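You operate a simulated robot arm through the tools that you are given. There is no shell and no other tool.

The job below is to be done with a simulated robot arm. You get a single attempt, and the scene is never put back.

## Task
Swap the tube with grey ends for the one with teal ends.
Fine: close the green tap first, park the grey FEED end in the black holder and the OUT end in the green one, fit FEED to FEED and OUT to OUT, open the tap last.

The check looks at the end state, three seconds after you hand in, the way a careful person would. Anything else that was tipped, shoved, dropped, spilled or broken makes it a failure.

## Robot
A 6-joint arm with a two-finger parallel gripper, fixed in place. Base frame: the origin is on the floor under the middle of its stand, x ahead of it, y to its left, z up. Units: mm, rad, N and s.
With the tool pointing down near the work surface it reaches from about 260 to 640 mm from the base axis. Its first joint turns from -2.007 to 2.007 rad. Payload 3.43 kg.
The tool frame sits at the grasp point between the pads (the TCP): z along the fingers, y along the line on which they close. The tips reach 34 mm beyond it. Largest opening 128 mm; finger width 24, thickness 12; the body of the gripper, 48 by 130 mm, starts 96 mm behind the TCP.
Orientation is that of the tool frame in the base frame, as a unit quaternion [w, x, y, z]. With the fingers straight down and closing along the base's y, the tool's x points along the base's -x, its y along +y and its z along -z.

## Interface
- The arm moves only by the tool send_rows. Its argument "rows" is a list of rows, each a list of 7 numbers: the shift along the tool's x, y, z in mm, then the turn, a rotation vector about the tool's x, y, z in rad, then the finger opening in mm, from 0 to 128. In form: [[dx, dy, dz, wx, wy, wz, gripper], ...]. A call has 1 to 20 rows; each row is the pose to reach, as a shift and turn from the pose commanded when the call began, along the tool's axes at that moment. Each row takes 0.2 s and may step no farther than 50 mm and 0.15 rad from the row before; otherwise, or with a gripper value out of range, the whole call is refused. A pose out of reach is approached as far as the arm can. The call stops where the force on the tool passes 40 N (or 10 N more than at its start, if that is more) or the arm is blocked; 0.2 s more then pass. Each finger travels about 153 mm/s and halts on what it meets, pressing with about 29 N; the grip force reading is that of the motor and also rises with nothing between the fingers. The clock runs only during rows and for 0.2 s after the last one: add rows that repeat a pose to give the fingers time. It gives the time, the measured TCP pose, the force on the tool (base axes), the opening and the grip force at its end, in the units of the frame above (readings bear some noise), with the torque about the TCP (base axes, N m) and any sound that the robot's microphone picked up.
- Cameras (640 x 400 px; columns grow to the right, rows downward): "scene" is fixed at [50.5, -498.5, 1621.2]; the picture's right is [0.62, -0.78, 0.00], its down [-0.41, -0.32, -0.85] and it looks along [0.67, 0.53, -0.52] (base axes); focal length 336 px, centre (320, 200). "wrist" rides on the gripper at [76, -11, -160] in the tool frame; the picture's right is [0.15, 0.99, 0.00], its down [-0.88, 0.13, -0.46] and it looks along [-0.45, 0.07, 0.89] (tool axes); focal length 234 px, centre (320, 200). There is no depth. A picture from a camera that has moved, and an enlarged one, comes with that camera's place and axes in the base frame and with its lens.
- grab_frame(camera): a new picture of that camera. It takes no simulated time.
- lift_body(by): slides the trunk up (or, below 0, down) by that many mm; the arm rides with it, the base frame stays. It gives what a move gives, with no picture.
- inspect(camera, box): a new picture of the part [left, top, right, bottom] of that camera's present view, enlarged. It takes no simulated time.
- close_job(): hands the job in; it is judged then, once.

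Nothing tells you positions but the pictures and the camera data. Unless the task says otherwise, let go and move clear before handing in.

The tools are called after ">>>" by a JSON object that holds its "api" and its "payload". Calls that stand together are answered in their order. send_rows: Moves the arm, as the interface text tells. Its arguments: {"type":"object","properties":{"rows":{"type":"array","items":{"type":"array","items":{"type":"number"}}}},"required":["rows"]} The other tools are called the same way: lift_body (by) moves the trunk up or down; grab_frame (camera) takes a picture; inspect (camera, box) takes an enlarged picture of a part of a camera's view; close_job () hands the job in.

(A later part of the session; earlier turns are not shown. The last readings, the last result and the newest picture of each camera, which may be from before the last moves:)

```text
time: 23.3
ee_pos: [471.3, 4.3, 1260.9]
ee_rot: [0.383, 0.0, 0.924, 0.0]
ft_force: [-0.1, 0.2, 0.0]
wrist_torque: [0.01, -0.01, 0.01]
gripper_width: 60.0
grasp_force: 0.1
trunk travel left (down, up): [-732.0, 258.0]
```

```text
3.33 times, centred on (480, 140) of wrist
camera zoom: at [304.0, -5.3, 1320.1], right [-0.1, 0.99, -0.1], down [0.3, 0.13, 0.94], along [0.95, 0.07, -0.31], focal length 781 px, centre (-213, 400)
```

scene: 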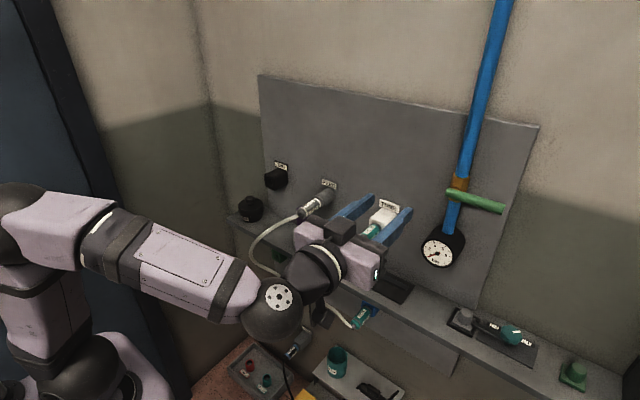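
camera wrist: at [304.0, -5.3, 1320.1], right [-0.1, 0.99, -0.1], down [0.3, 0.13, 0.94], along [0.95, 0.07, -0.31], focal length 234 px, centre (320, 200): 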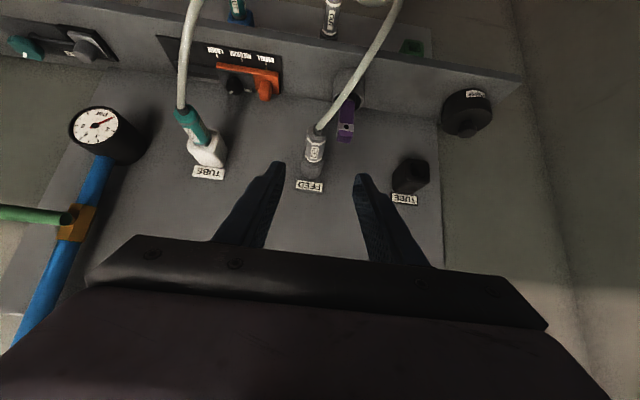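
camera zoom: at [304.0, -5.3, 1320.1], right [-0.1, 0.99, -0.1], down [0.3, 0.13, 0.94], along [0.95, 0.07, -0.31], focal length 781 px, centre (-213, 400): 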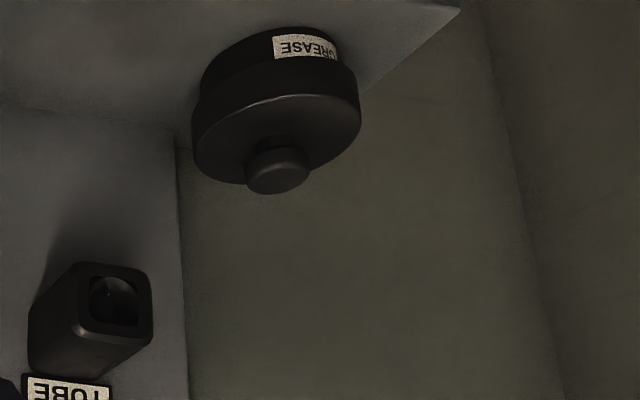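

The purple item standing in the grey cup is close beneath the FEED connector, so I'll zoom in on that area before choosing a grasp.

>>> {"api": "inspect", "payload": {"camera": "wrist", "box": [270, 80, 390, 200]}}

>>> {"api": "inspect", "payload": {"camera": "scene", "box": [280, 170, 350, 255]}}

>>> {"api": "inspect", "payload": {"camera": "wrist", "box": [160, 80, 280, 200]}}

```text
3.33 times, centred on (330, 140) of wrist
camera zoom: at [304.0, -5.3, 1320.1], right [-0.1, 0.99, -0.1], down [0.3, 0.13, 0.94], along [0.95, 0.07, -0.31], focal length 781 px, centre (287, 400)
```

zoom: 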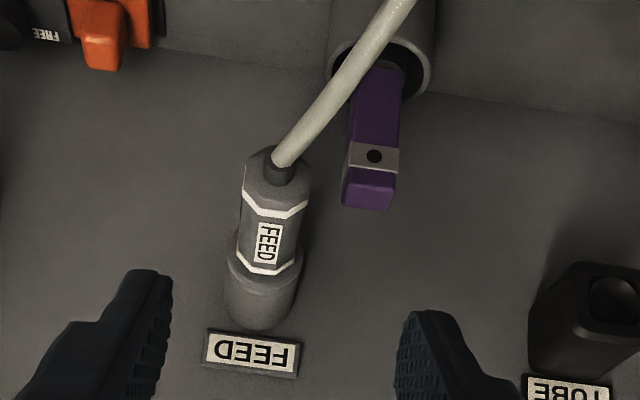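

```text
4.71 times, centred on (315, 212) of scene
camera zoom: at [50.5, -498.5, 1621.2], right [0.62, -0.78, 0.0], down [-0.41, -0.32, -0.85], along [0.67, 0.53, -0.52], focal length 1583 px, centre (344, 141)
```

zoom: 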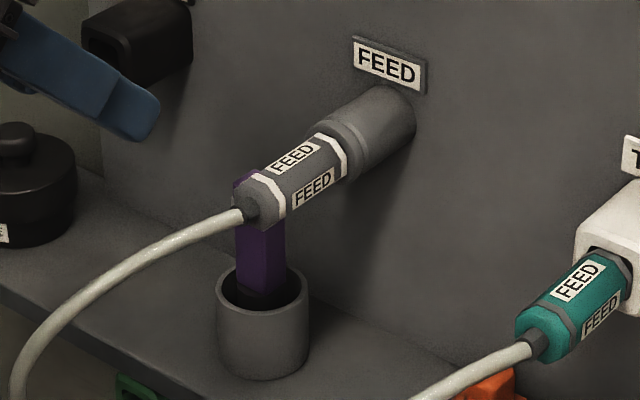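

```text
3.33 times, centred on (220, 140) of wrist
camera zoom: at [304.0, -5.3, 1320.1], right [-0.1, 0.99, -0.1], down [0.3, 0.13, 0.94], along [0.95, 0.07, -0.31], focal length 781 px, centre (653, 400)
```

zoom: 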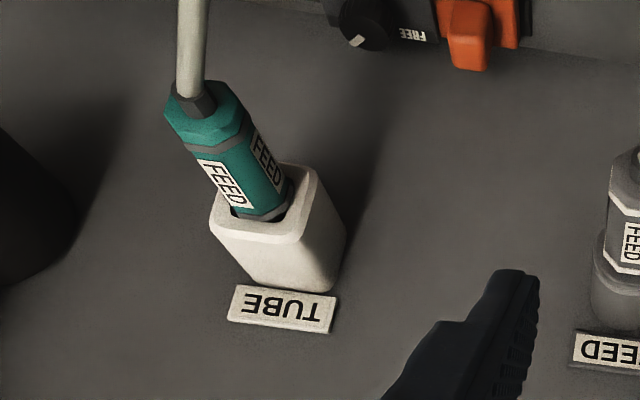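

The grey FEED tail is at about (594,2,1125) and its collar front near x≈682. The purple item's top is about 48 mm to its left and lower. I'll move left to locate the black holder precisely.

>>> {"api": "send_rows", "payload": {"rows": [[0, 45, 0, 0, 0, 0, 60], [0, 90, 0, 0, 0, 0, 60], [0, 135, 0, 0, 0, 0, 60], [0, 165, 0, 0, 0, 0, 60]]}}

>>> {"api": "grab_frame", "payload": {"camera": "wrist"}}

>>> {"api": "inspect", "payload": {"camera": "wrist", "box": [240, 90, 400, 190]}}

>>> {"api": "inspect", "payload": {"camera": "wrist", "box": [240, 0, 400, 100]}}

>>> {"api": "inspect", "payload": {"camera": "wrist", "box": [100, 60, 260, 160]}}

```text
time: 24.3
ee_pos: [469.8, 166.5, 1260.8]
ee_rot: [0.382, 0.0, 0.924, 0.001]
ft_force: [-0.5, 0.5, 0.2]
wrist_torque: [-0.01, -0.02, -0.02]
gripper_width: 59.8
grasp_force: 0.1
trunk travel left (down, up): [-732.0, 258.0]
```

```text
taken
camera wrist: at [302.5, 157.7, 1319.8], right [-0.1, 0.99, -0.1], down [0.3, 0.13, 0.94], along [0.95, 0.07, -0.31], focal length 234 px, centre (320, 200)
```

wrist: 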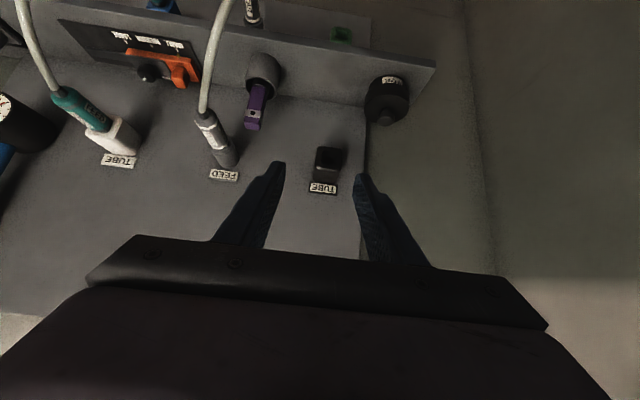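

```text
4.00 times, centred on (320, 140) of wrist
camera zoom: at [302.5, 157.7, 1319.8], right [-0.1, 0.99, -0.1], down [0.3, 0.13, 0.94], along [0.95, 0.07, -0.31], focal length 937 px, centre (320, 440)
```

zoom: 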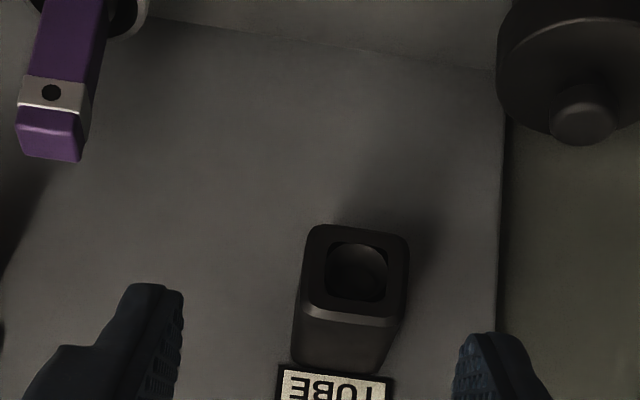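

```text
4.00 times, centred on (320, 50) of wrist
camera zoom: at [302.5, 157.7, 1319.8], right [-0.1, 0.99, -0.1], down [0.3, 0.13, 0.94], along [0.95, 0.07, -0.31], focal length 937 px, centre (320, 800)
```

zoom: 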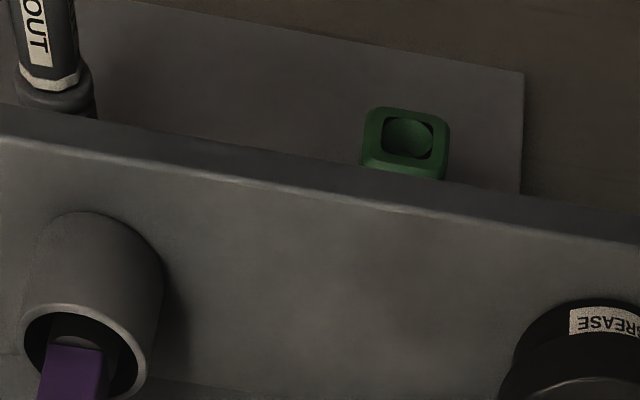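

```text
4.00 times, centred on (180, 110) of wrist
camera zoom: at [302.5, 157.7, 1319.8], right [-0.1, 0.99, -0.1], down [0.3, 0.13, 0.94], along [0.95, 0.07, -0.31], focal length 937 px, centre (880, 560)
```

zoom: 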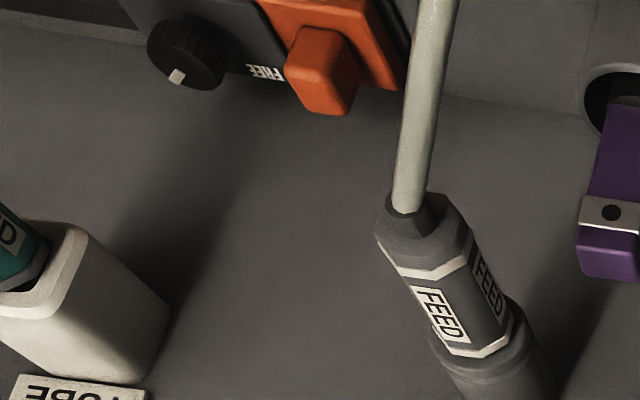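

Triangulating from the last two views, the black holder opening is at about (670,193,1118) and the green one at about (670,193,820). The grey FEED axis is near y≈2, z≈1121. I'll move to a pre-grasp pose above the grey FEED connector.

>>> {"api": "send_rows", "payload": {"rows": [[0, -45, 0, 0, 0, 0, 50], [0, -90, 0, 0, 0, 0, 50], [0, -135, 0, 0, 0, 0, 50], [0, -166, 0, 0, 0, 0, 50], [-6, -166, 32, 0, 0, 0, 50], [-12, -166, 64, 0, 0, 0, 50], [-17, -166, 94, 0, 0, 0, 50], [-17, -166, 94, 0, 0, 0, 50]]}}

>>> {"api": "grab_frame", "payload": {"camera": "wrist"}}

>>> {"api": "inspect", "payload": {"camera": "wrist", "box": [240, 60, 400, 180]}}

>>> {"api": "inspect", "payload": {"camera": "scene", "box": [230, 150, 390, 270]}}

```text
time: 26.1
ee_pos: [548.6, 5.3, 1207.0]
ee_rot: [0.383, 0.0, 0.924, 0.0]
ft_force: [-0.1, -0.3, 0.7]
wrist_torque: [-0.01, 0.03, 0.02]
gripper_width: 50.1
grasp_force: 0.0
trunk travel left (down, up): [-732.0, 258.0]
```

```text
taken
camera wrist: at [382.9, -6.2, 1265.5], right [-0.1, 0.99, -0.1], down [0.3, 0.13, 0.95], along [0.95, 0.07, -0.31], focal length 234 px, centre (320, 200)
```

wrist: 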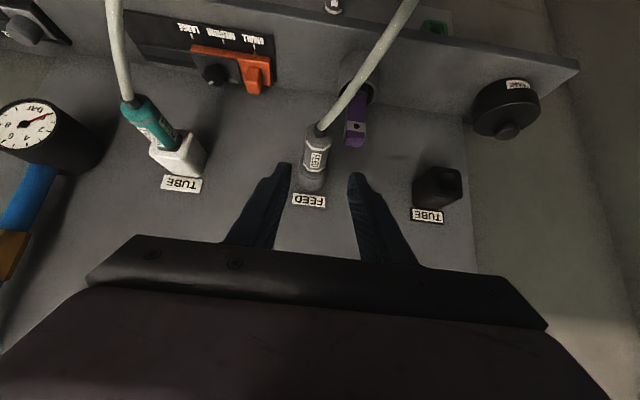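

```text
3.33 times, centred on (320, 120) of wrist
camera zoom: at [382.9, -6.2, 1265.5], right [-0.1, 0.99, -0.1], down [0.3, 0.13, 0.95], along [0.95, 0.07, -0.31], focal length 781 px, centre (320, 467)
```

zoom: 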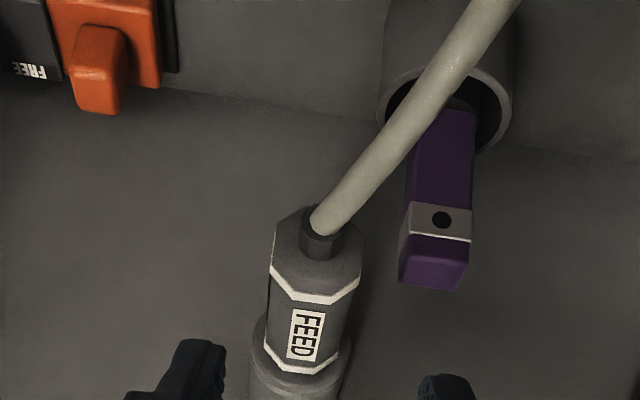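

```text
3.33 times, centred on (310, 210) of scene
camera zoom: at [50.5, -498.5, 1621.2], right [0.62, -0.78, 0.0], down [-0.41, -0.32, -0.85], along [0.67, 0.53, -0.52], focal length 1121 px, centre (353, 167)
```

zoom: 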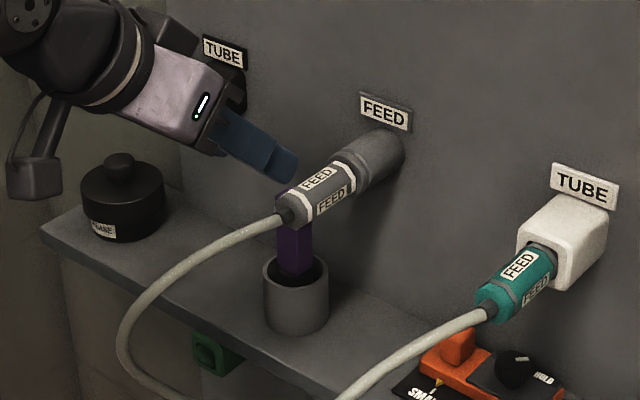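

The fingers are about 3 mm too far left. I'll correct that and move in along the tool axis to straddle the connector.

>>> {"api": "send_rows", "payload": {"rows": [[0, -3, 20, 0, 0, 0, 50], [0, -3, 40, 0, 0, 0, 50], [0, -3, 60, 0, 0, 0, 50], [0, -3, 80, 0, 0, 0, 50], [0.7, -3, 101, 0, 0, 0, 50], [0.7, -3, 101, 0, 0, 0, 50]]}}

>>> {"api": "grab_frame", "payload": {"camera": "wrist"}}

>>> {"api": "inspect", "payload": {"camera": "wrist", "box": [240, 60, 400, 180]}}

>>> {"api": "inspect", "payload": {"camera": "scene", "box": [230, 150, 390, 270]}}

```text
time: 27.5
ee_pos: [620.5, 1.9, 1134.3]
ee_rot: [0.383, 0.0, 0.924, 0.0]
ft_force: [-0.8, 0.3, -0.2]
wrist_torque: [0.03, 0.05, 0.0]
gripper_width: 50.1
grasp_force: 0.0
trunk travel left (down, up): [-732.0, 258.0]
```

```text
taken
camera wrist: at [453.9, -9.9, 1194.2], right [-0.1, 0.99, -0.1], down [0.3, 0.13, 0.94], along [0.95, 0.07, -0.31], focal length 234 px, centre (320, 200)
```

wrist: 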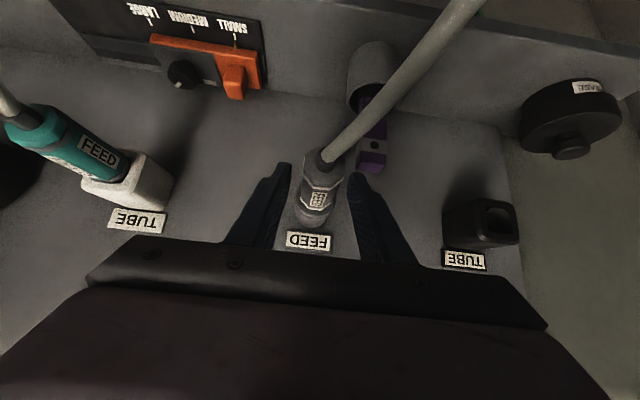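

```text
3.33 times, centred on (320, 120) of wrist
camera zoom: at [453.9, -9.9, 1194.2], right [-0.1, 0.99, -0.1], down [0.3, 0.13, 0.94], along [0.95, 0.07, -0.31], focal length 781 px, centre (320, 467)
```

zoom: 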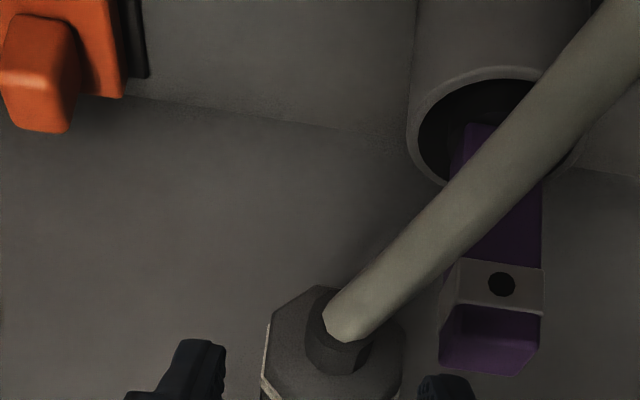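

```text
3.33 times, centred on (310, 210) of scene
camera zoom: at [50.5, -498.5, 1621.2], right [0.62, -0.78, 0.0], down [-0.41, -0.32, -0.85], along [0.67, 0.53, -0.52], focal length 1121 px, centre (353, 167)
```

zoom: 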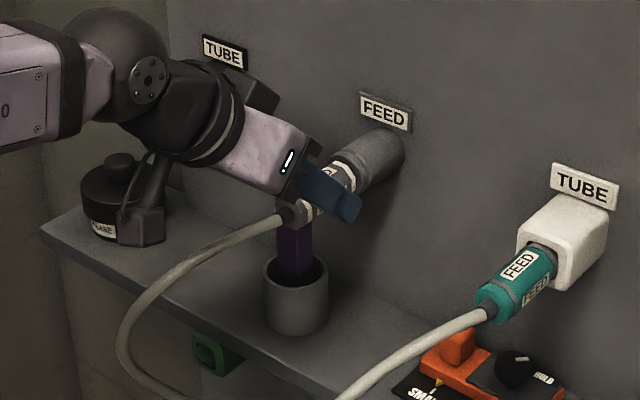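

The fingers straddle the grey FEED body cleanly, so I'll close on it.

>>> {"api": "send_rows", "payload": {"rows": [[0, 0, 0, 0, 0, 0, 20], [0, 0, 0, 0, 0, 0, 0], [0, 0, 0, 0, 0, 0, 0]]}}

>>> {"api": "grab_frame", "payload": {"camera": "wrist"}}

```text
time: 28.3
ee_pos: [621.2, 0.4, 1134.9]
ee_rot: [0.381, 0.0, 0.924, 0.0]
ft_force: [0.9, -1.1, -0.6]
wrist_torque: [0.0, 0.0, -0.06]
gripper_width: 28.7
grasp_force: 28.8
trunk travel left (down, up): [-732.0, 258.0]
```

```text
taken
camera wrist: at [454.3, -10.1, 1194.0], right [-0.1, 0.99, -0.1], down [0.3, 0.13, 0.94], along [0.95, 0.07, -0.31], focal length 234 px, centre (320, 200)
```

wrist: 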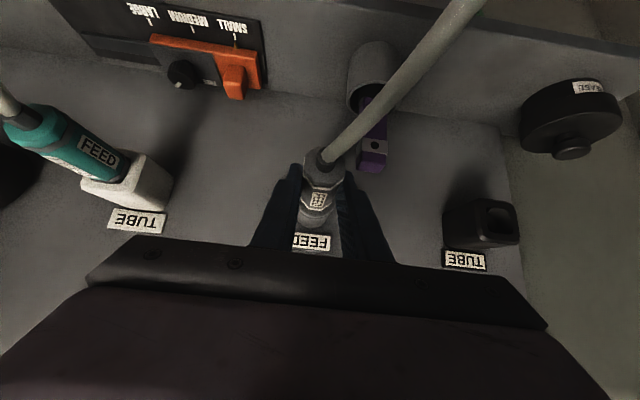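

The grip is solid at 28.7 mm with almost no side force. I'll try a gentle straight pull along -x and watch the force.

>>> {"api": "send_rows", "payload": {"rows": [[2.1, 0, -2.1, 0, 0, 0, 0], [4.2, 0, -4.2, 0, 0, 0, 0], [7.1, 0, -7.1, 0, 0, 0, 0], [10.6, 0, -10.6, 0, 0, 0, 0]]}}

>>> {"api": "inspect", "payload": {"camera": "scene", "box": [230, 150, 390, 270]}}

```text
time: 29.3
ee_pos: [605.8, 1.4, 1135.7]
ee_rot: [0.383, 0.001, 0.924, -0.001]
ft_force: [0.2, -0.4, 1.1]
wrist_torque: [0.01, 0.01, 0.0]
gripper_width: 28.5
grasp_force: 28.9
trunk travel left (down, up): [-732.0, 258.0]
```

```text
3.33 times, centred on (310, 210) of scene
camera zoom: at [50.5, -498.5, 1621.2], right [0.62, -0.78, 0.0], down [-0.41, -0.32, -0.85], along [0.67, 0.53, -0.52], focal length 1121 px, centre (353, 167)
```

zoom: 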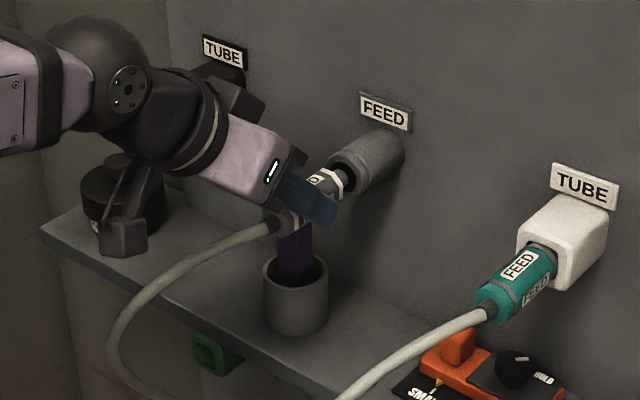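

It slid out 15 mm with almost no resistance. I'll pull it fully clear along -x.

>>> {"api": "send_rows", "payload": {"rows": [[7.1, 0, -7.1, 0, 0, 0, 0], [14.1, 0, -14.1, 0, 0, 0, 0], [21.2, 0, -21.2, 0, 0, 0, 0], [28.3, 0, -28.3, 0, 0, 0, 0], [35.4, 0, -35.4, 0, 0, 0, 0], [42.4, 0, -42.4, 0, 0, 0, 0]]}}

>>> {"api": "inspect", "payload": {"camera": "scene", "box": [230, 150, 390, 270]}}

>>> {"api": "grab_frame", "payload": {"camera": "scene"}}

>>> {"api": "grab_frame", "payload": {"camera": "wrist"}}

```text
time: 30.7
ee_pos: [544.8, 0.1, 1134.4]
ee_rot: [0.383, 0.0, 0.924, 0.0]
ft_force: [0.4, 0.9, -0.3]
wrist_torque: [-0.01, -0.01, -0.03]
gripper_width: 28.6
grasp_force: 28.9
trunk travel left (down, up): [-732.0, 258.0]
```

```text
3.33 times, centred on (310, 210) of scene
camera zoom: at [50.5, -498.5, 1621.2], right [0.62, -0.78, 0.0], down [-0.41, -0.32, -0.85], along [0.67, 0.53, -0.52], focal length 1121 px, centre (353, 167)
```

zoom: 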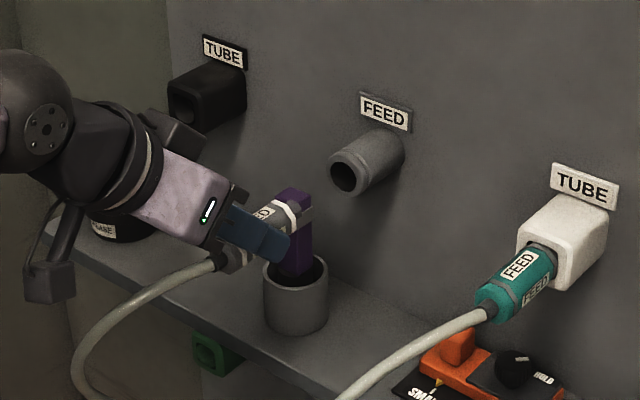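

```text
taken
```

scene: 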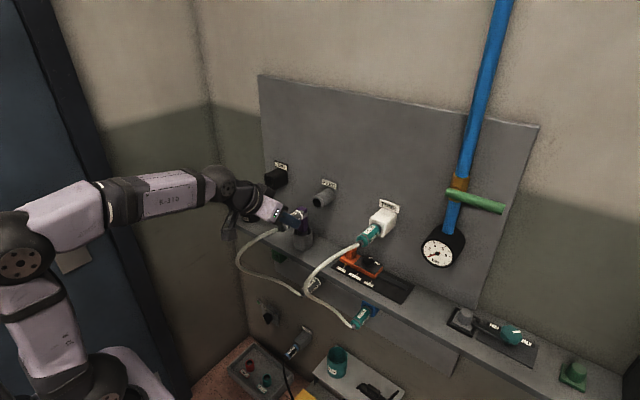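

```text
taken
camera wrist: at [378.5, -9.9, 1194.1], right [-0.1, 0.99, -0.1], down [0.3, 0.13, 0.94], along [0.95, 0.07, -0.31], focal length 234 px, centre (320, 200)
```

wrist: 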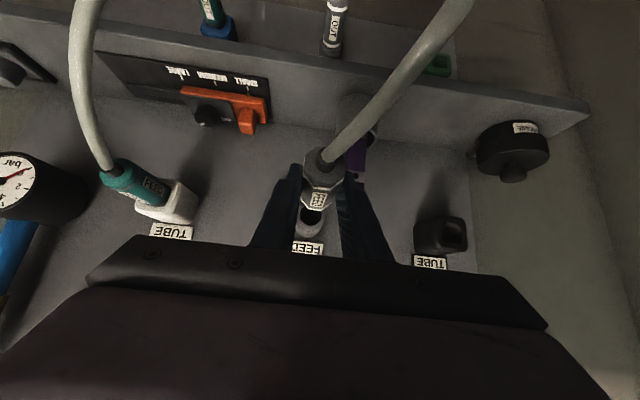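

The grey FEED end is free. I'll lift it 20 mm and move left towards the black holder, watching for tube tension.

>>> {"api": "send_rows", "payload": {"rows": [[-7, 0, -7, 0, 0, 0, 0], [-14.1, 0, -14.1, 0, 0, 0, 0], [-14.1, 25, -14.1, 0, 0, 0, 0], [-14.1, 50, -14.1, 0, 0, 0, 0], [-14.1, 75, -14.1, 0, 0, 0, 0], [-14.1, 100, -14.1, 0, 0, 0, 0]]}}

>>> {"api": "grab_frame", "payload": {"camera": "scene"}}

>>> {"api": "grab_frame", "payload": {"camera": "wrist"}}

```text
time: 32.1
ee_pos: [545.6, 99.6, 1155.0]
ee_rot: [0.383, -0.001, 0.924, 0.0]
ft_force: [-0.9, 0.0, -0.8]
wrist_torque: [0.01, 0.03, -0.01]
gripper_width: 28.3
grasp_force: 28.7
trunk travel left (down, up): [-732.0, 258.0]
```

```text
taken
```

scene: 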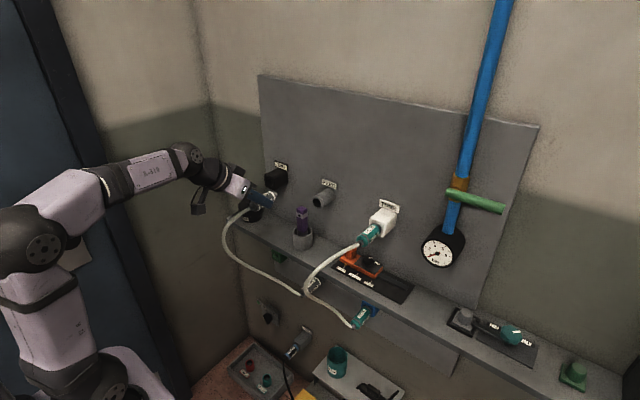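

```text
taken
camera wrist: at [379.2, 89.4, 1215.1], right [-0.1, 0.99, -0.1], down [0.3, 0.13, 0.94], along [0.95, 0.07, -0.31], focal length 234 px, centre (320, 200)
```

wrist: 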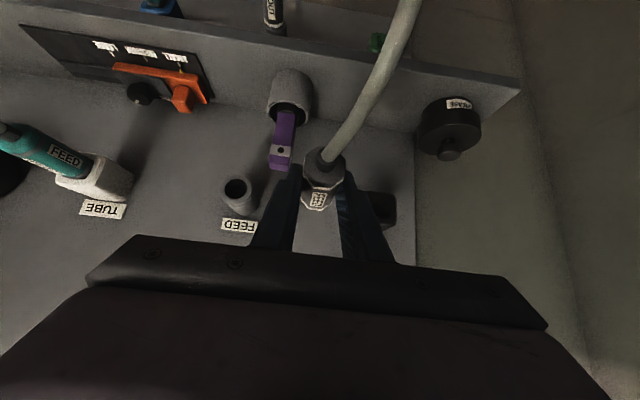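

No tension so far. I'll continue to the black holder's line and check alignment with the wrist camera.

>>> {"api": "send_rows", "payload": {"rows": [[0, 25, 0, 0, 0, 0, 0], [0, 50, 0, 0, 0, 0, 0], [0, 75, 0, 0, 0, 0, 0], [0, 92, 0, 0, 0, 0, 0], [0, 92, 0, 0, 0, 0, 0]]}}

>>> {"api": "grab_frame", "payload": {"camera": "wrist"}}

>>> {"api": "inspect", "payload": {"camera": "wrist", "box": [260, 130, 380, 240]}}

>>> {"api": "inspect", "payload": {"camera": "scene", "box": [210, 140, 330, 260]}}

```text
time: 33.3
ee_pos: [544.5, 191.1, 1155.3]
ee_rot: [0.383, -0.001, 0.924, 0.0]
ft_force: [1.2, 0.0, 0.4]
wrist_torque: [0.01, 0.03, 0.02]
gripper_width: 28.4
grasp_force: 28.3
trunk travel left (down, up): [-732.0, 258.0]
```

```text
taken
camera wrist: at [378.7, 181.7, 1213.4], right [-0.1, 0.99, -0.1], down [0.3, 0.13, 0.94], along [0.95, 0.07, -0.31], focal length 234 px, centre (320, 200)
```

wrist: 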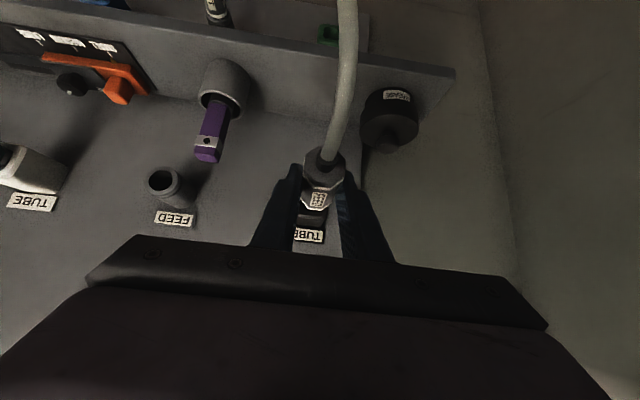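

```text
3.64 times, centred on (320, 185) of wrist
camera zoom: at [378.7, 181.7, 1213.4], right [-0.1, 0.99, -0.1], down [0.3, 0.13, 0.94], along [0.95, 0.07, -0.31], focal length 852 px, centre (320, 254)
```

zoom: 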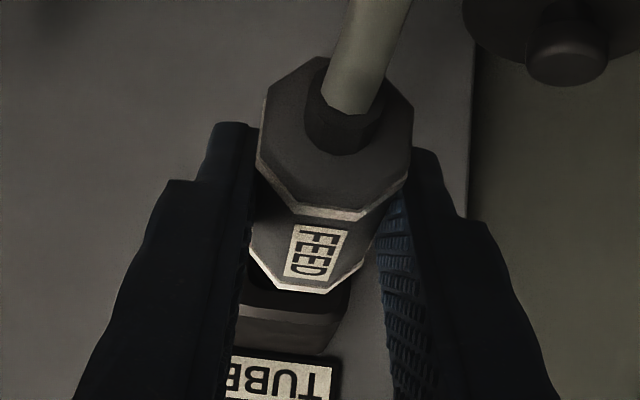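

```text
3.33 times, centred on (270, 200) of scene
camera zoom: at [50.5, -498.5, 1621.2], right [0.62, -0.78, 0.0], down [-0.41, -0.32, -0.85], along [0.67, 0.53, -0.52], focal length 1121 px, centre (487, 200)
```

zoom: 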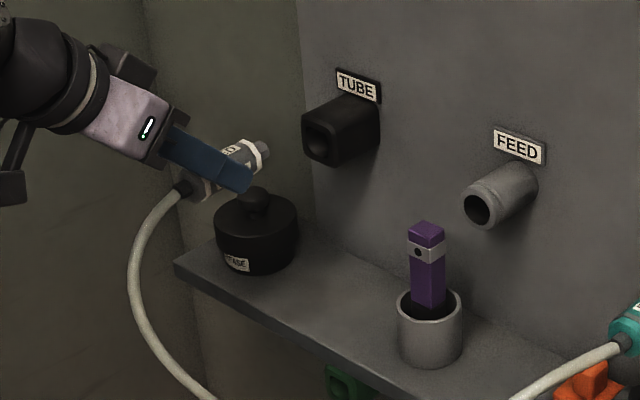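

The grey FEED end is in front of the black holder. I'll lower it to the holder's height and verify the alignment before inserting.

>>> {"api": "send_rows", "payload": {"rows": [[7, 0, 7, 0, 0, 0, 0], [14.8, 0, 14.8, 0, 0, 0, 0], [14.8, 0, 14.8, 0, 0, 0, 0]]}}

>>> {"api": "inspect", "payload": {"camera": "wrist", "box": [260, 130, 380, 240]}}

>>> {"api": "inspect", "payload": {"camera": "scene", "box": [230, 150, 320, 225]}}

```text
time: 34.1
ee_pos: [544.8, 193.6, 1132.7]
ee_rot: [0.383, -0.002, 0.924, 0.001]
ft_force: [-0.2, -0.6, -0.8]
wrist_torque: [0.01, 0.03, 0.0]
gripper_width: 28.7
grasp_force: 29.0
trunk travel left (down, up): [-732.0, 258.0]
```

```text
3.64 times, centred on (320, 185) of wrist
camera zoom: at [378.8, 182.6, 1191.7], right [-0.1, 0.99, -0.1], down [0.3, 0.13, 0.94], along [0.95, 0.07, -0.31], focal length 852 px, centre (320, 254)
```

zoom: 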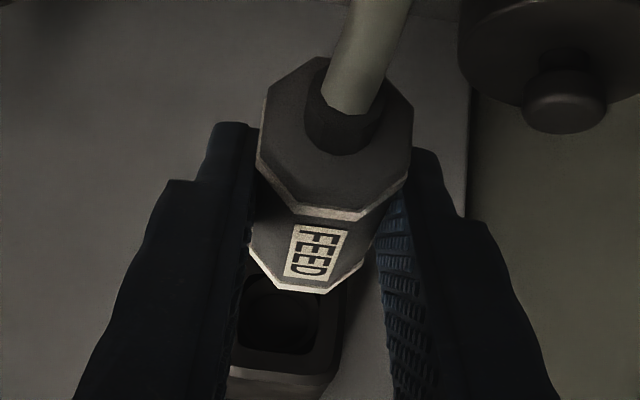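

```text
5.33 times, centred on (275, 188) of scene
camera zoom: at [50.5, -498.5, 1621.2], right [0.62, -0.78, 0.0], down [-0.41, -0.32, -0.85], along [0.67, 0.53, -0.52], focal length 1794 px, centre (560, 267)
```

zoom: 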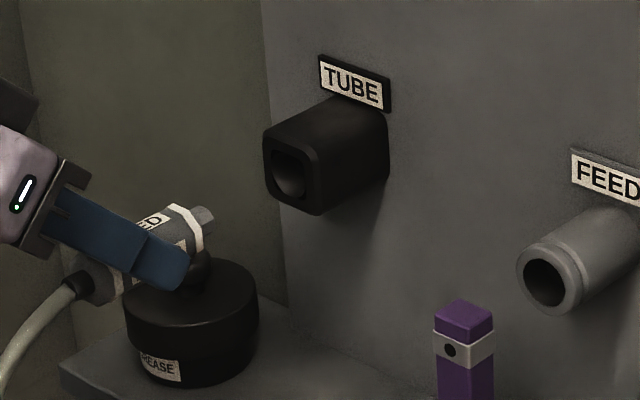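

The holder opening is about 1 mm right of the connector line and the height matches. I'll shift over and advance slowly towards the opening.

>>> {"api": "send_rows", "payload": {"rows": [[0, -1.3, 0, 0, 0, 0, 0], [-7.1, -1.3, 7.1, 0, 0, 0, 0], [-14.1, -1.3, 14.1, 0, 0, 0, 0], [-21.2, -1.3, 21.2, 0, 0, 0, 0], [-27, -1.3, 27, 0, 0, 0, 0], [-27, -1.3, 27, 0, 0, 0, 0]]}}

>>> {"api": "inspect", "payload": {"camera": "wrist", "box": [260, 130, 380, 240]}}

>>> {"api": "inspect", "payload": {"camera": "scene", "box": [230, 150, 320, 225]}}

```text
time: 35.5
ee_pos: [583.8, 191.5, 1131.9]
ee_rot: [0.383, 0.0, 0.924, 0.0]
ft_force: [0.3, 0.7, -0.2]
wrist_torque: [-0.02, 0.01, -0.02]
gripper_width: 28.5
grasp_force: 29.1
trunk travel left (down, up): [-732.0, 258.0]
```

```text
3.64 times, centred on (320, 185) of wrist
camera zoom: at [417.5, 180.9, 1192.3], right [-0.1, 0.99, -0.1], down [0.3, 0.13, 0.94], along [0.95, 0.07, -0.31], focal length 852 px, centre (320, 254)
```

zoom: 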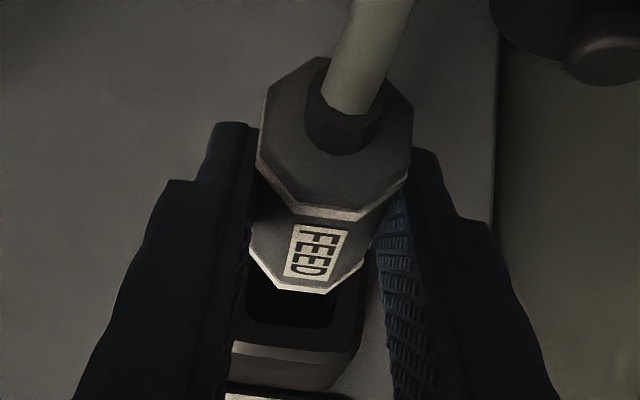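

```text
5.33 times, centred on (275, 188) of scene
camera zoom: at [50.5, -498.5, 1621.2], right [0.62, -0.78, 0.0], down [-0.41, -0.32, -0.85], along [0.67, 0.53, -0.52], focal length 1794 px, centre (560, 267)
```

zoom: 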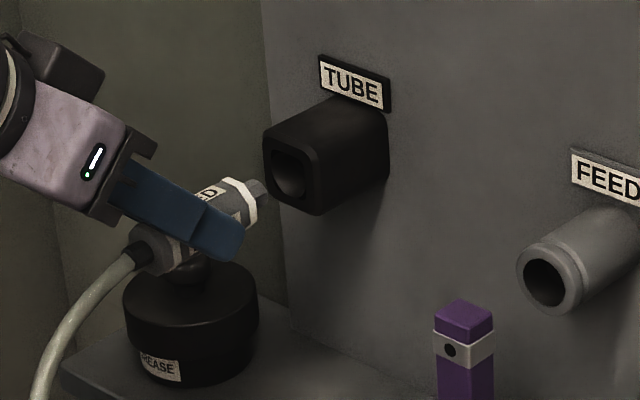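

The nose is lined up with the holder opening. I'll insert slowly.

>>> {"api": "send_rows", "payload": {"rows": [[-3.5, 0, 3.5, 0, 0, 0, 0], [-7.1, 0, 7.1, 0, 0, 0, 0], [-10.6, 0, 10.6, 0, 0, 0, 0], [-14.1, 0, 14.1, 0, 0, 0, 0], [-17.7, 0, 17.7, 0, 0, 0, 0], [-21.2, 0, 21.2, 0, 0, 0, 0]]}}

>>> {"api": "inspect", "payload": {"camera": "wrist", "box": [260, 130, 380, 240]}}

>>> {"api": "inspect", "payload": {"camera": "scene", "box": [230, 150, 320, 225]}}

```text
time: 36.9
ee_pos: [614.5, 191.4, 1134.4]
ee_rot: [0.382, 0.0, 0.924, 0.0]
ft_force: [-0.6, -0.7, -0.9]
wrist_torque: [-0.02, 0.0, 0.01]
gripper_width: 28.5
grasp_force: 29.0
trunk travel left (down, up): [-732.0, 258.0]
```

```text
3.64 times, centred on (320, 185) of wrist
camera zoom: at [447.2, 180.9, 1193.4], right [-0.1, 0.99, -0.1], down [0.3, 0.13, 0.94], along [0.95, 0.07, -0.31], focal length 852 px, centre (320, 254)
```

zoom: 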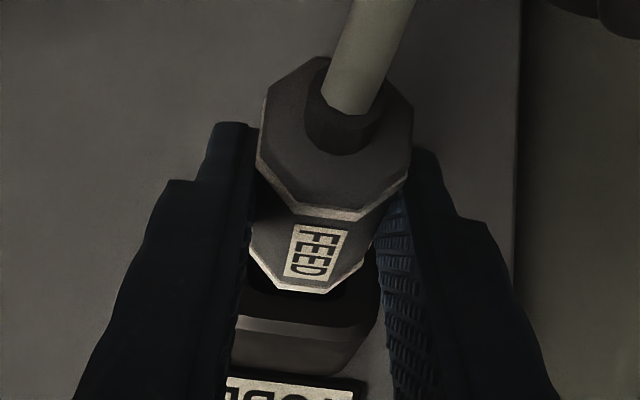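

```text
5.33 times, centred on (275, 188) of scene
camera zoom: at [50.5, -498.5, 1621.2], right [0.62, -0.78, 0.0], down [-0.41, -0.32, -0.85], along [0.67, 0.53, -0.52], focal length 1794 px, centre (560, 267)
```

zoom: 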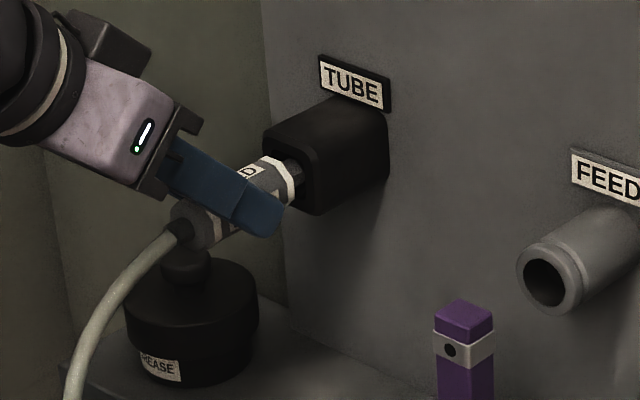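

The nose is entering the holder. I'll continue in small steps until it seats.

>>> {"api": "send_rows", "payload": {"rows": [[-2, 0, 2, 0, 0, 0, 0], [-4.2, 0, 4.2, 0, 0, 0, 0], [-6.4, 0, 6.4, 0, 0, 0, 0], [-8.5, 0, 8.5, 0, 0, 0, 0]]}}

>>> {"api": "inspect", "payload": {"camera": "scene", "box": [230, 150, 320, 225]}}

```text
time: 37.9
ee_pos: [620.2, 192.4, 1133.8]
ee_rot: [0.38, 0.001, 0.925, -0.001]
ft_force: [-23.1, -1.5, -0.5]
wrist_torque: [0.02, 0.17, -0.03]
gripper_width: 28.4
grasp_force: 28.6
trunk travel left (down, up): [-732.0, 258.0]
```

```text
5.33 times, centred on (275, 188) of scene
camera zoom: at [50.5, -498.5, 1621.2], right [0.62, -0.78, 0.0], down [-0.41, -0.32, -0.85], along [0.67, 0.53, -0.52], focal length 1794 px, centre (560, 267)
```

zoom: 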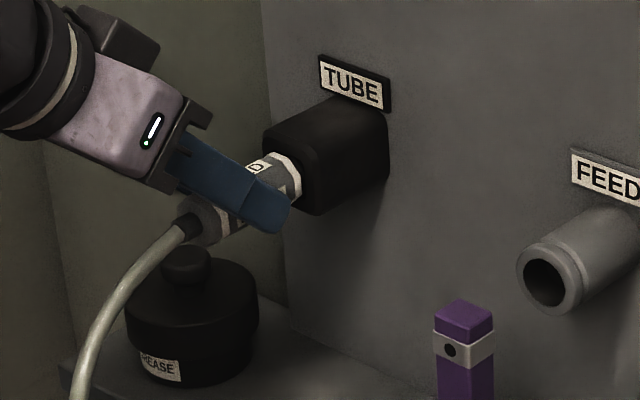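

The contact force rose at x≈620, the same standoff the connector had in the FEED port, so it's seated. I'll relax the push and open the fingers.

>>> {"api": "send_rows", "payload": {"rows": [[2, 0, -2, 0, 0, 0, 0], [4.2, 0, -4.2, 0, 0, 0, 0], [4.2, 0, -4.2, 0, 0, 0, 50], [4.2, 0, -4.2, 0, 0, 0, 50]]}}

>>> {"api": "inspect", "payload": {"camera": "scene", "box": [230, 150, 320, 225]}}

>>> {"api": "inspect", "payload": {"camera": "wrist", "box": [260, 130, 380, 240]}}

```text
time: 38.9
ee_pos: [618.7, 192.3, 1134.7]
ee_rot: [0.384, 0.0, 0.923, -0.001]
ft_force: [-0.1, 0.1, -0.3]
wrist_torque: [0.03, -0.01, -0.04]
gripper_width: 49.9
grasp_force: 0.0
trunk travel left (down, up): [-732.0, 258.0]
```

```text
5.33 times, centred on (275, 188) of scene
camera zoom: at [50.5, -498.5, 1621.2], right [0.62, -0.78, 0.0], down [-0.41, -0.32, -0.85], along [0.67, 0.53, -0.52], focal length 1794 px, centre (560, 267)
```

zoom: 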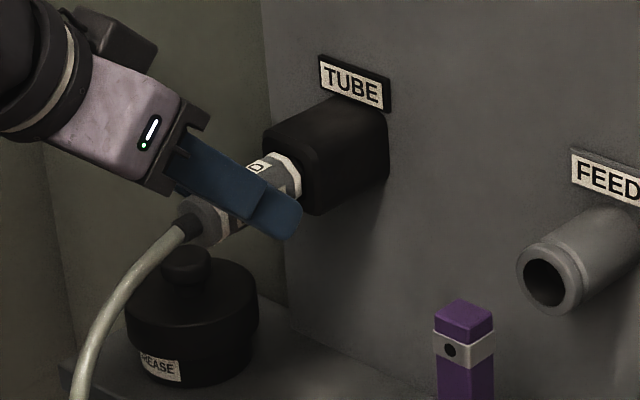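

```text
3.64 times, centred on (320, 185) of wrist
camera zoom: at [452.0, 181.5, 1193.3], right [-0.1, 0.99, -0.1], down [0.3, 0.13, 0.95], along [0.95, 0.07, -0.31], focal length 852 px, centre (320, 254)
```

zoom: 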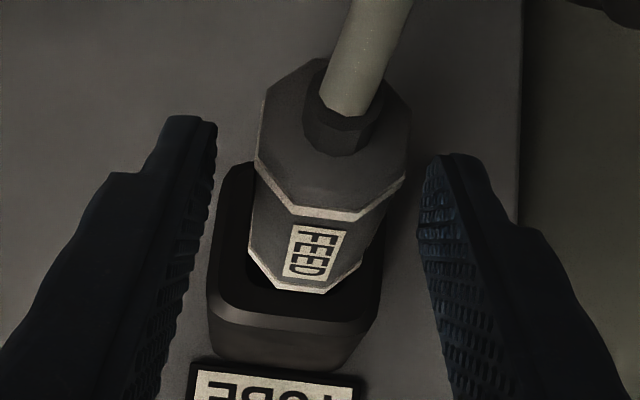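

The connector stays in place by itself. I'll retreat along the tool axis and compare its seating with the teal one in the white holder.

>>> {"api": "send_rows", "payload": {"rows": [[0, 0, -20, 0, 0, 0, 50], [0, 0, -45, 0, 0, 0, 50], [0, 0, -75, 0, 0, 0, 50], [0, 0, -105, 0, 0, 0, 50], [0, -45, -105, 0, 0, 0, 50], [0, -90, -105, 0, 0, 0, 50]]}}

>>> {"api": "grab_frame", "payload": {"camera": "wrist"}}

>>> {"api": "inspect", "payload": {"camera": "scene", "box": [220, 150, 400, 280]}}

>>> {"api": "grab_frame", "payload": {"camera": "scene"}}

```text
time: 40.3
ee_pos: [546.1, 101.3, 1208.1]
ee_rot: [0.383, -0.001, 0.924, 0.0]
ft_force: [0.7, 0.4, -0.4]
wrist_torque: [0.02, 0.01, 0.04]
gripper_width: 50.1
grasp_force: 0.1
trunk travel left (down, up): [-732.0, 258.0]
```

```text
taken
camera wrist: at [378.5, 91.1, 1267.3], right [-0.1, 0.99, -0.1], down [0.3, 0.13, 0.94], along [0.95, 0.07, -0.31], focal length 234 px, centre (320, 200)
```

wrist: 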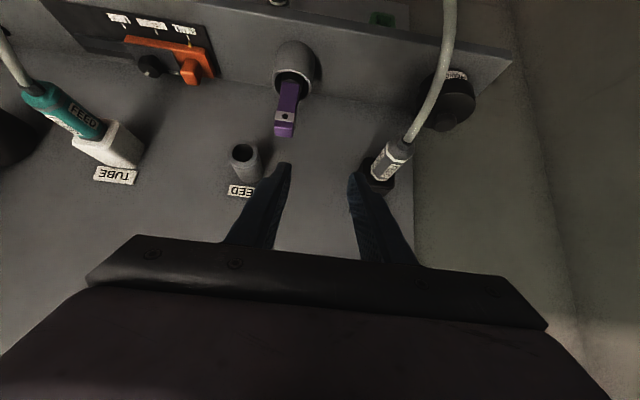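

```text
3.08 times, centred on (310, 215) of scene
camera zoom: at [50.5, -498.5, 1621.2], right [0.62, -0.78, 0.0], down [-0.41, -0.32, -0.85], along [0.67, 0.53, -0.52], focal length 1035 px, centre (351, 154)
```

zoom: 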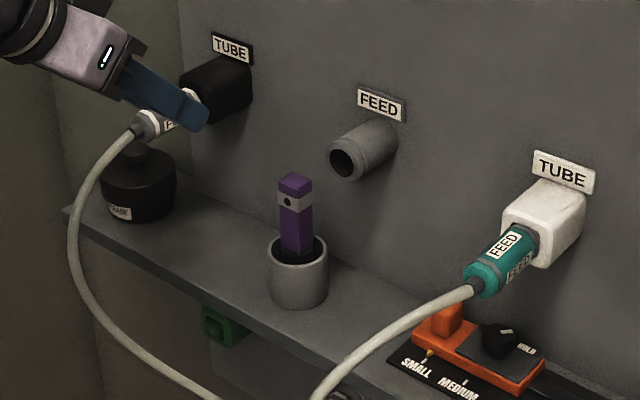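

```text
taken
```

scene: 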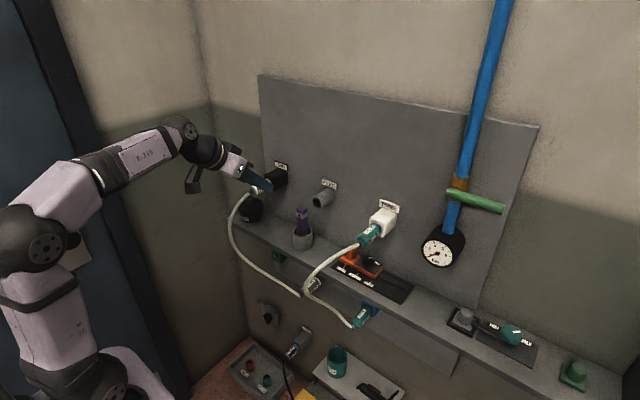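

The grey FEED end is parked. The grey OUT end sits under the shelf, so I'll have to come up at it from below. First I'll look down on the right side, clear of both tubes, for a safe way down.

>>> {"api": "send_rows", "payload": {"rows": [[8.5, -46, -8.5, 0, 0.0785, 0, 20], [17, -92, -17, 0, 0.157, 0, 20], [25.5, -138, -25.5, 0, 0.2355, 0, 20], [34, -184, -34, 0, 0.314, 0, 20], [42.5, -230, -42.5, 0, 0.3925, 0, 20], [51, -276, -51, 0, 0.471, 0, 20], [59.5, -322, -59.5, 0, 0.5495, 0, 20], [68, -368, -68, 0, 0.628, 0, 20], [76.5, -414, -76.5, 0, 0.7065, 0, 20], [85, -460, -85, 0, 0.785, 0, 20]]}}

>>> {"api": "grab_frame", "payload": {"camera": "wrist"}}

>>> {"api": "grab_frame", "payload": {"camera": "scene"}}

```text
time: 42.5
ee_pos: [395.2, -327.9, 1169.3]
ee_rot: [-0.001, -0.001, 1.0, 0.002]
ft_force: [0.0, 0.5, 0.6]
wrist_torque: [0.0, -0.04, 0.0]
gripper_width: 20.1
grasp_force: 0.0
out of reach, approached as far as the arm can: row 9, 10
trunk travel left (down, up): [-732.0, 258.0]
```

```text
taken
camera wrist: at [318.9, -338.9, 1329.2], right [-0.15, 0.99, 0.0], down [0.88, 0.13, 0.45], along [0.45, 0.07, -0.89], focal length 234 px, centre (320, 200)
```

wrist: 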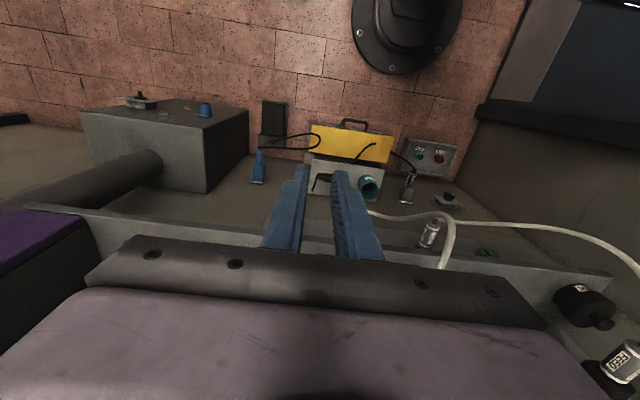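

```text
taken
```

scene: 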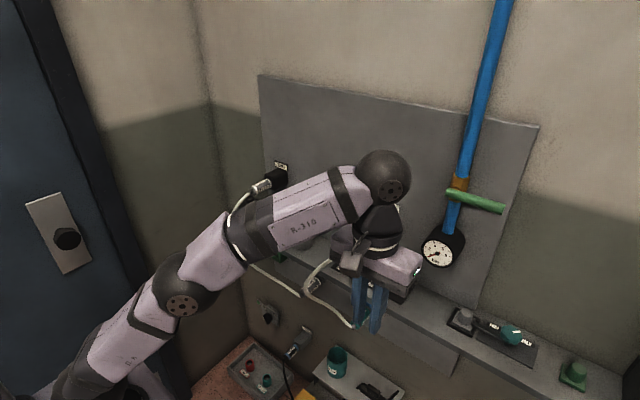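

Everything low down sits below about z≈490, and the column at (395,-328) is clear. I'll lower the trunk here, with the hand to the right of both tubes.

>>> {"api": "lift_body", "payload": {"by": -420}}

>>> {"api": "grab_frame", "payload": {"camera": "scene"}}

>>> {"api": "grab_frame", "payload": {"camera": "wrist"}}

```text
refused: -420 is not a number from -400 to 400
```

```text
taken
```

scene: 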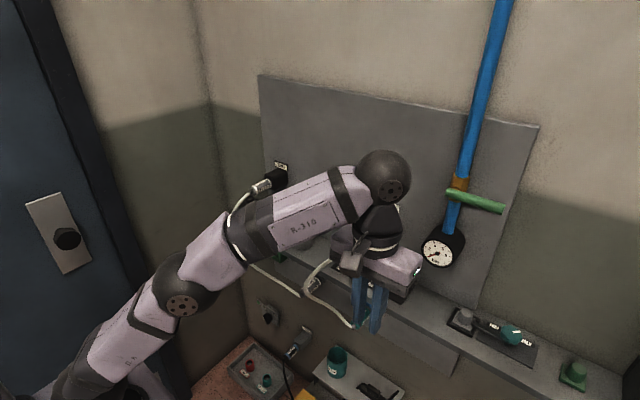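

```text
taken
camera wrist: at [318.9, -338.9, 1329.2], right [-0.15, 0.99, 0.0], down [0.88, 0.13, 0.45], along [0.45, 0.07, -0.89], focal length 234 px, centre (320, 200)
```

wrist: 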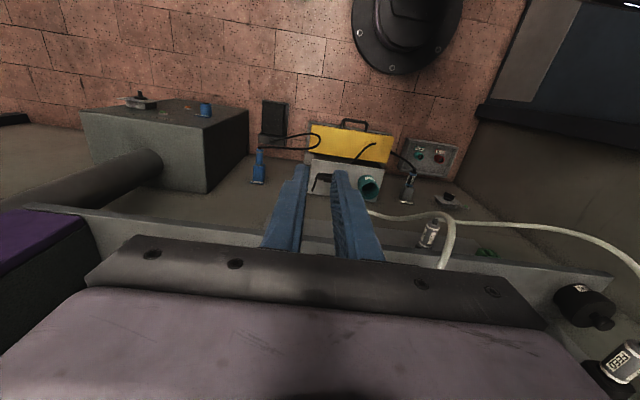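

The trunk moves at most 400 mm per call, so I'll go down in two steps.

>>> {"api": "lift_body", "payload": {"by": -220}}

>>> {"api": "grab_frame", "payload": {"camera": "scene"}}

>>> {"api": "grab_frame", "payload": {"camera": "wrist"}}

```text
time: 44.8
ee_pos: [394.9, -328.5, 950.7]
ee_rot: [0.0, 0.001, 1.0, 0.0]
ft_force: [0.3, 0.5, -0.1]
wrist_torque: [0.01, -0.02, 0.04]
gripper_width: 20.0
grasp_force: 0.0
trunk travel left (down, up): [-512.0, 478.0]
```

```text
taken
```

scene: 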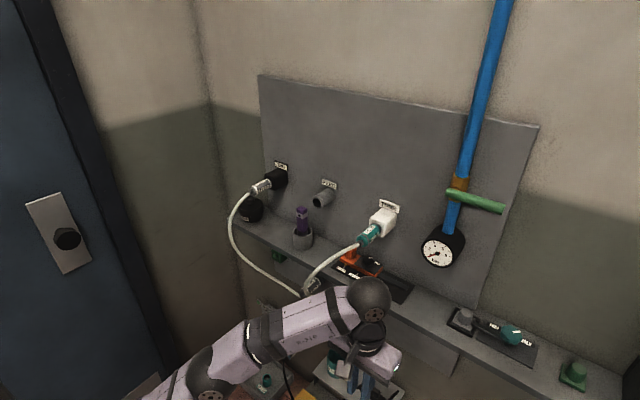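

```text
taken
camera wrist: at [319.1, -338.1, 1109.6], right [-0.15, 0.99, 0.0], down [0.88, 0.13, 0.46], along [0.45, 0.07, -0.89], focal length 234 px, centre (320, 200)
```

wrist: 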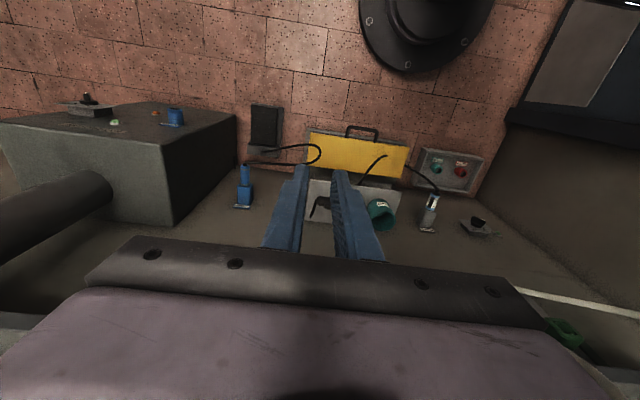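

>>> {"api": "lift_body", "payload": {"by": -200}}

>>> {"api": "grab_frame", "payload": {"camera": "wrist"}}

```text
time: 47.0
ee_pos: [395.4, -328.0, 751.6]
ee_rot: [-0.001, 0.0, 1.0, 0.0]
ft_force: [-0.6, 0.1, -0.1]
wrist_torque: [-0.03, 0.01, 0.01]
gripper_width: 20.1
grasp_force: 0.2
trunk travel left (down, up): [-312.0, 678.0]
```

```text
taken
camera wrist: at [319.2, -338.1, 909.6], right [-0.15, 0.99, 0.0], down [0.88, 0.13, 0.46], along [0.45, 0.07, -0.89], focal length 234 px, centre (320, 200)
```

wrist: 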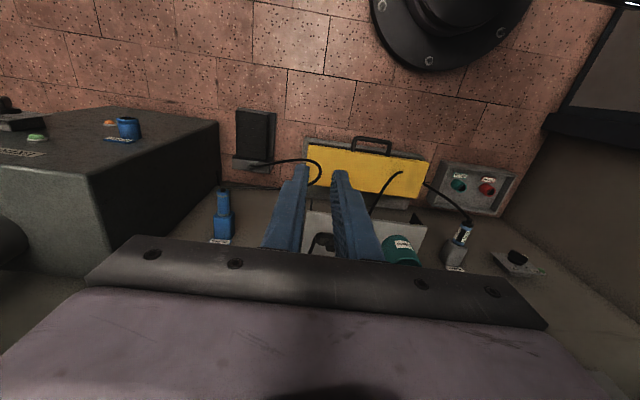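

I'm at z≈750 with open space ahead. I'll swing the tool to horizontal, moving slightly forward.

>>> {"api": "send_rows", "payload": {"rows": [[-8, 0, 0, 0, -0.143, 0, 20], [-16, 0, 0, 0, -0.286, 0, 20], [-24, 0, 0, 0, -0.429, 0, 20], [-32, 0, 0, 0, -0.571, 0, 20], [-40, 0, 0, 0, -0.714, 0, 20], [-48, 0, 0, 0, -0.857, 0, 20], [-56, 0, 0, 0, -1.0, 0, 20], [-64, 0, 0, 0, -1.143, 0, 20], [-72, 0, 0, 0, -1.286, 0, 20], [-76, 0, 0, 0, -1.428, 0, 20], [-80, 0, 0, 0, -1.571, 0, 20], [-80, 0, 0, 0, -1.571, 0, 20]]}}

>>> {"api": "grab_frame", "payload": {"camera": "wrist"}}

>>> {"api": "grab_frame", "payload": {"camera": "scene"}}

```text
time: 49.6
ee_pos: [476.4, -328.9, 750.1]
ee_rot: [0.708, 0.0, 0.706, 0.0]
ft_force: [-0.2, -0.3, -0.6]
wrist_torque: [-0.01, 0.0, -0.01]
gripper_width: 20.0
grasp_force: 0.0
trunk travel left (down, up): [-312.0, 678.0]
```

```text
taken
camera wrist: at [315.9, -338.2, 674.3], right [0.0, 0.99, -0.15], down [-0.46, 0.13, 0.88], along [0.89, 0.07, 0.45], focal length 234 px, centre (320, 200)
```

wrist: 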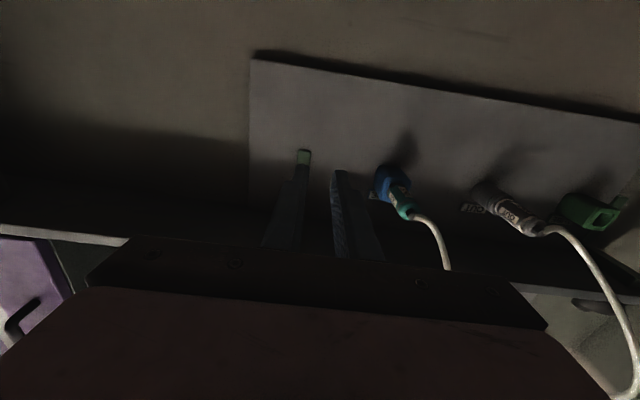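

```text
taken
```

scene: 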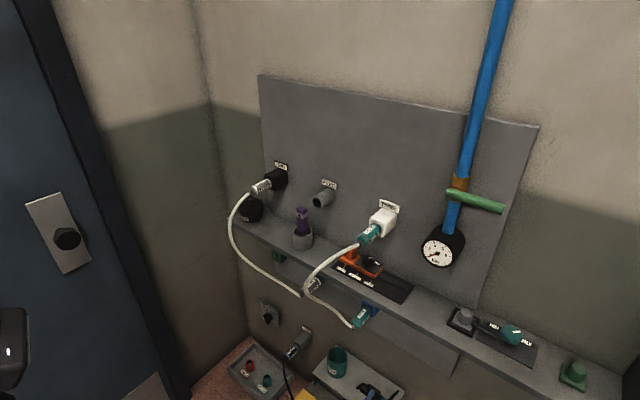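

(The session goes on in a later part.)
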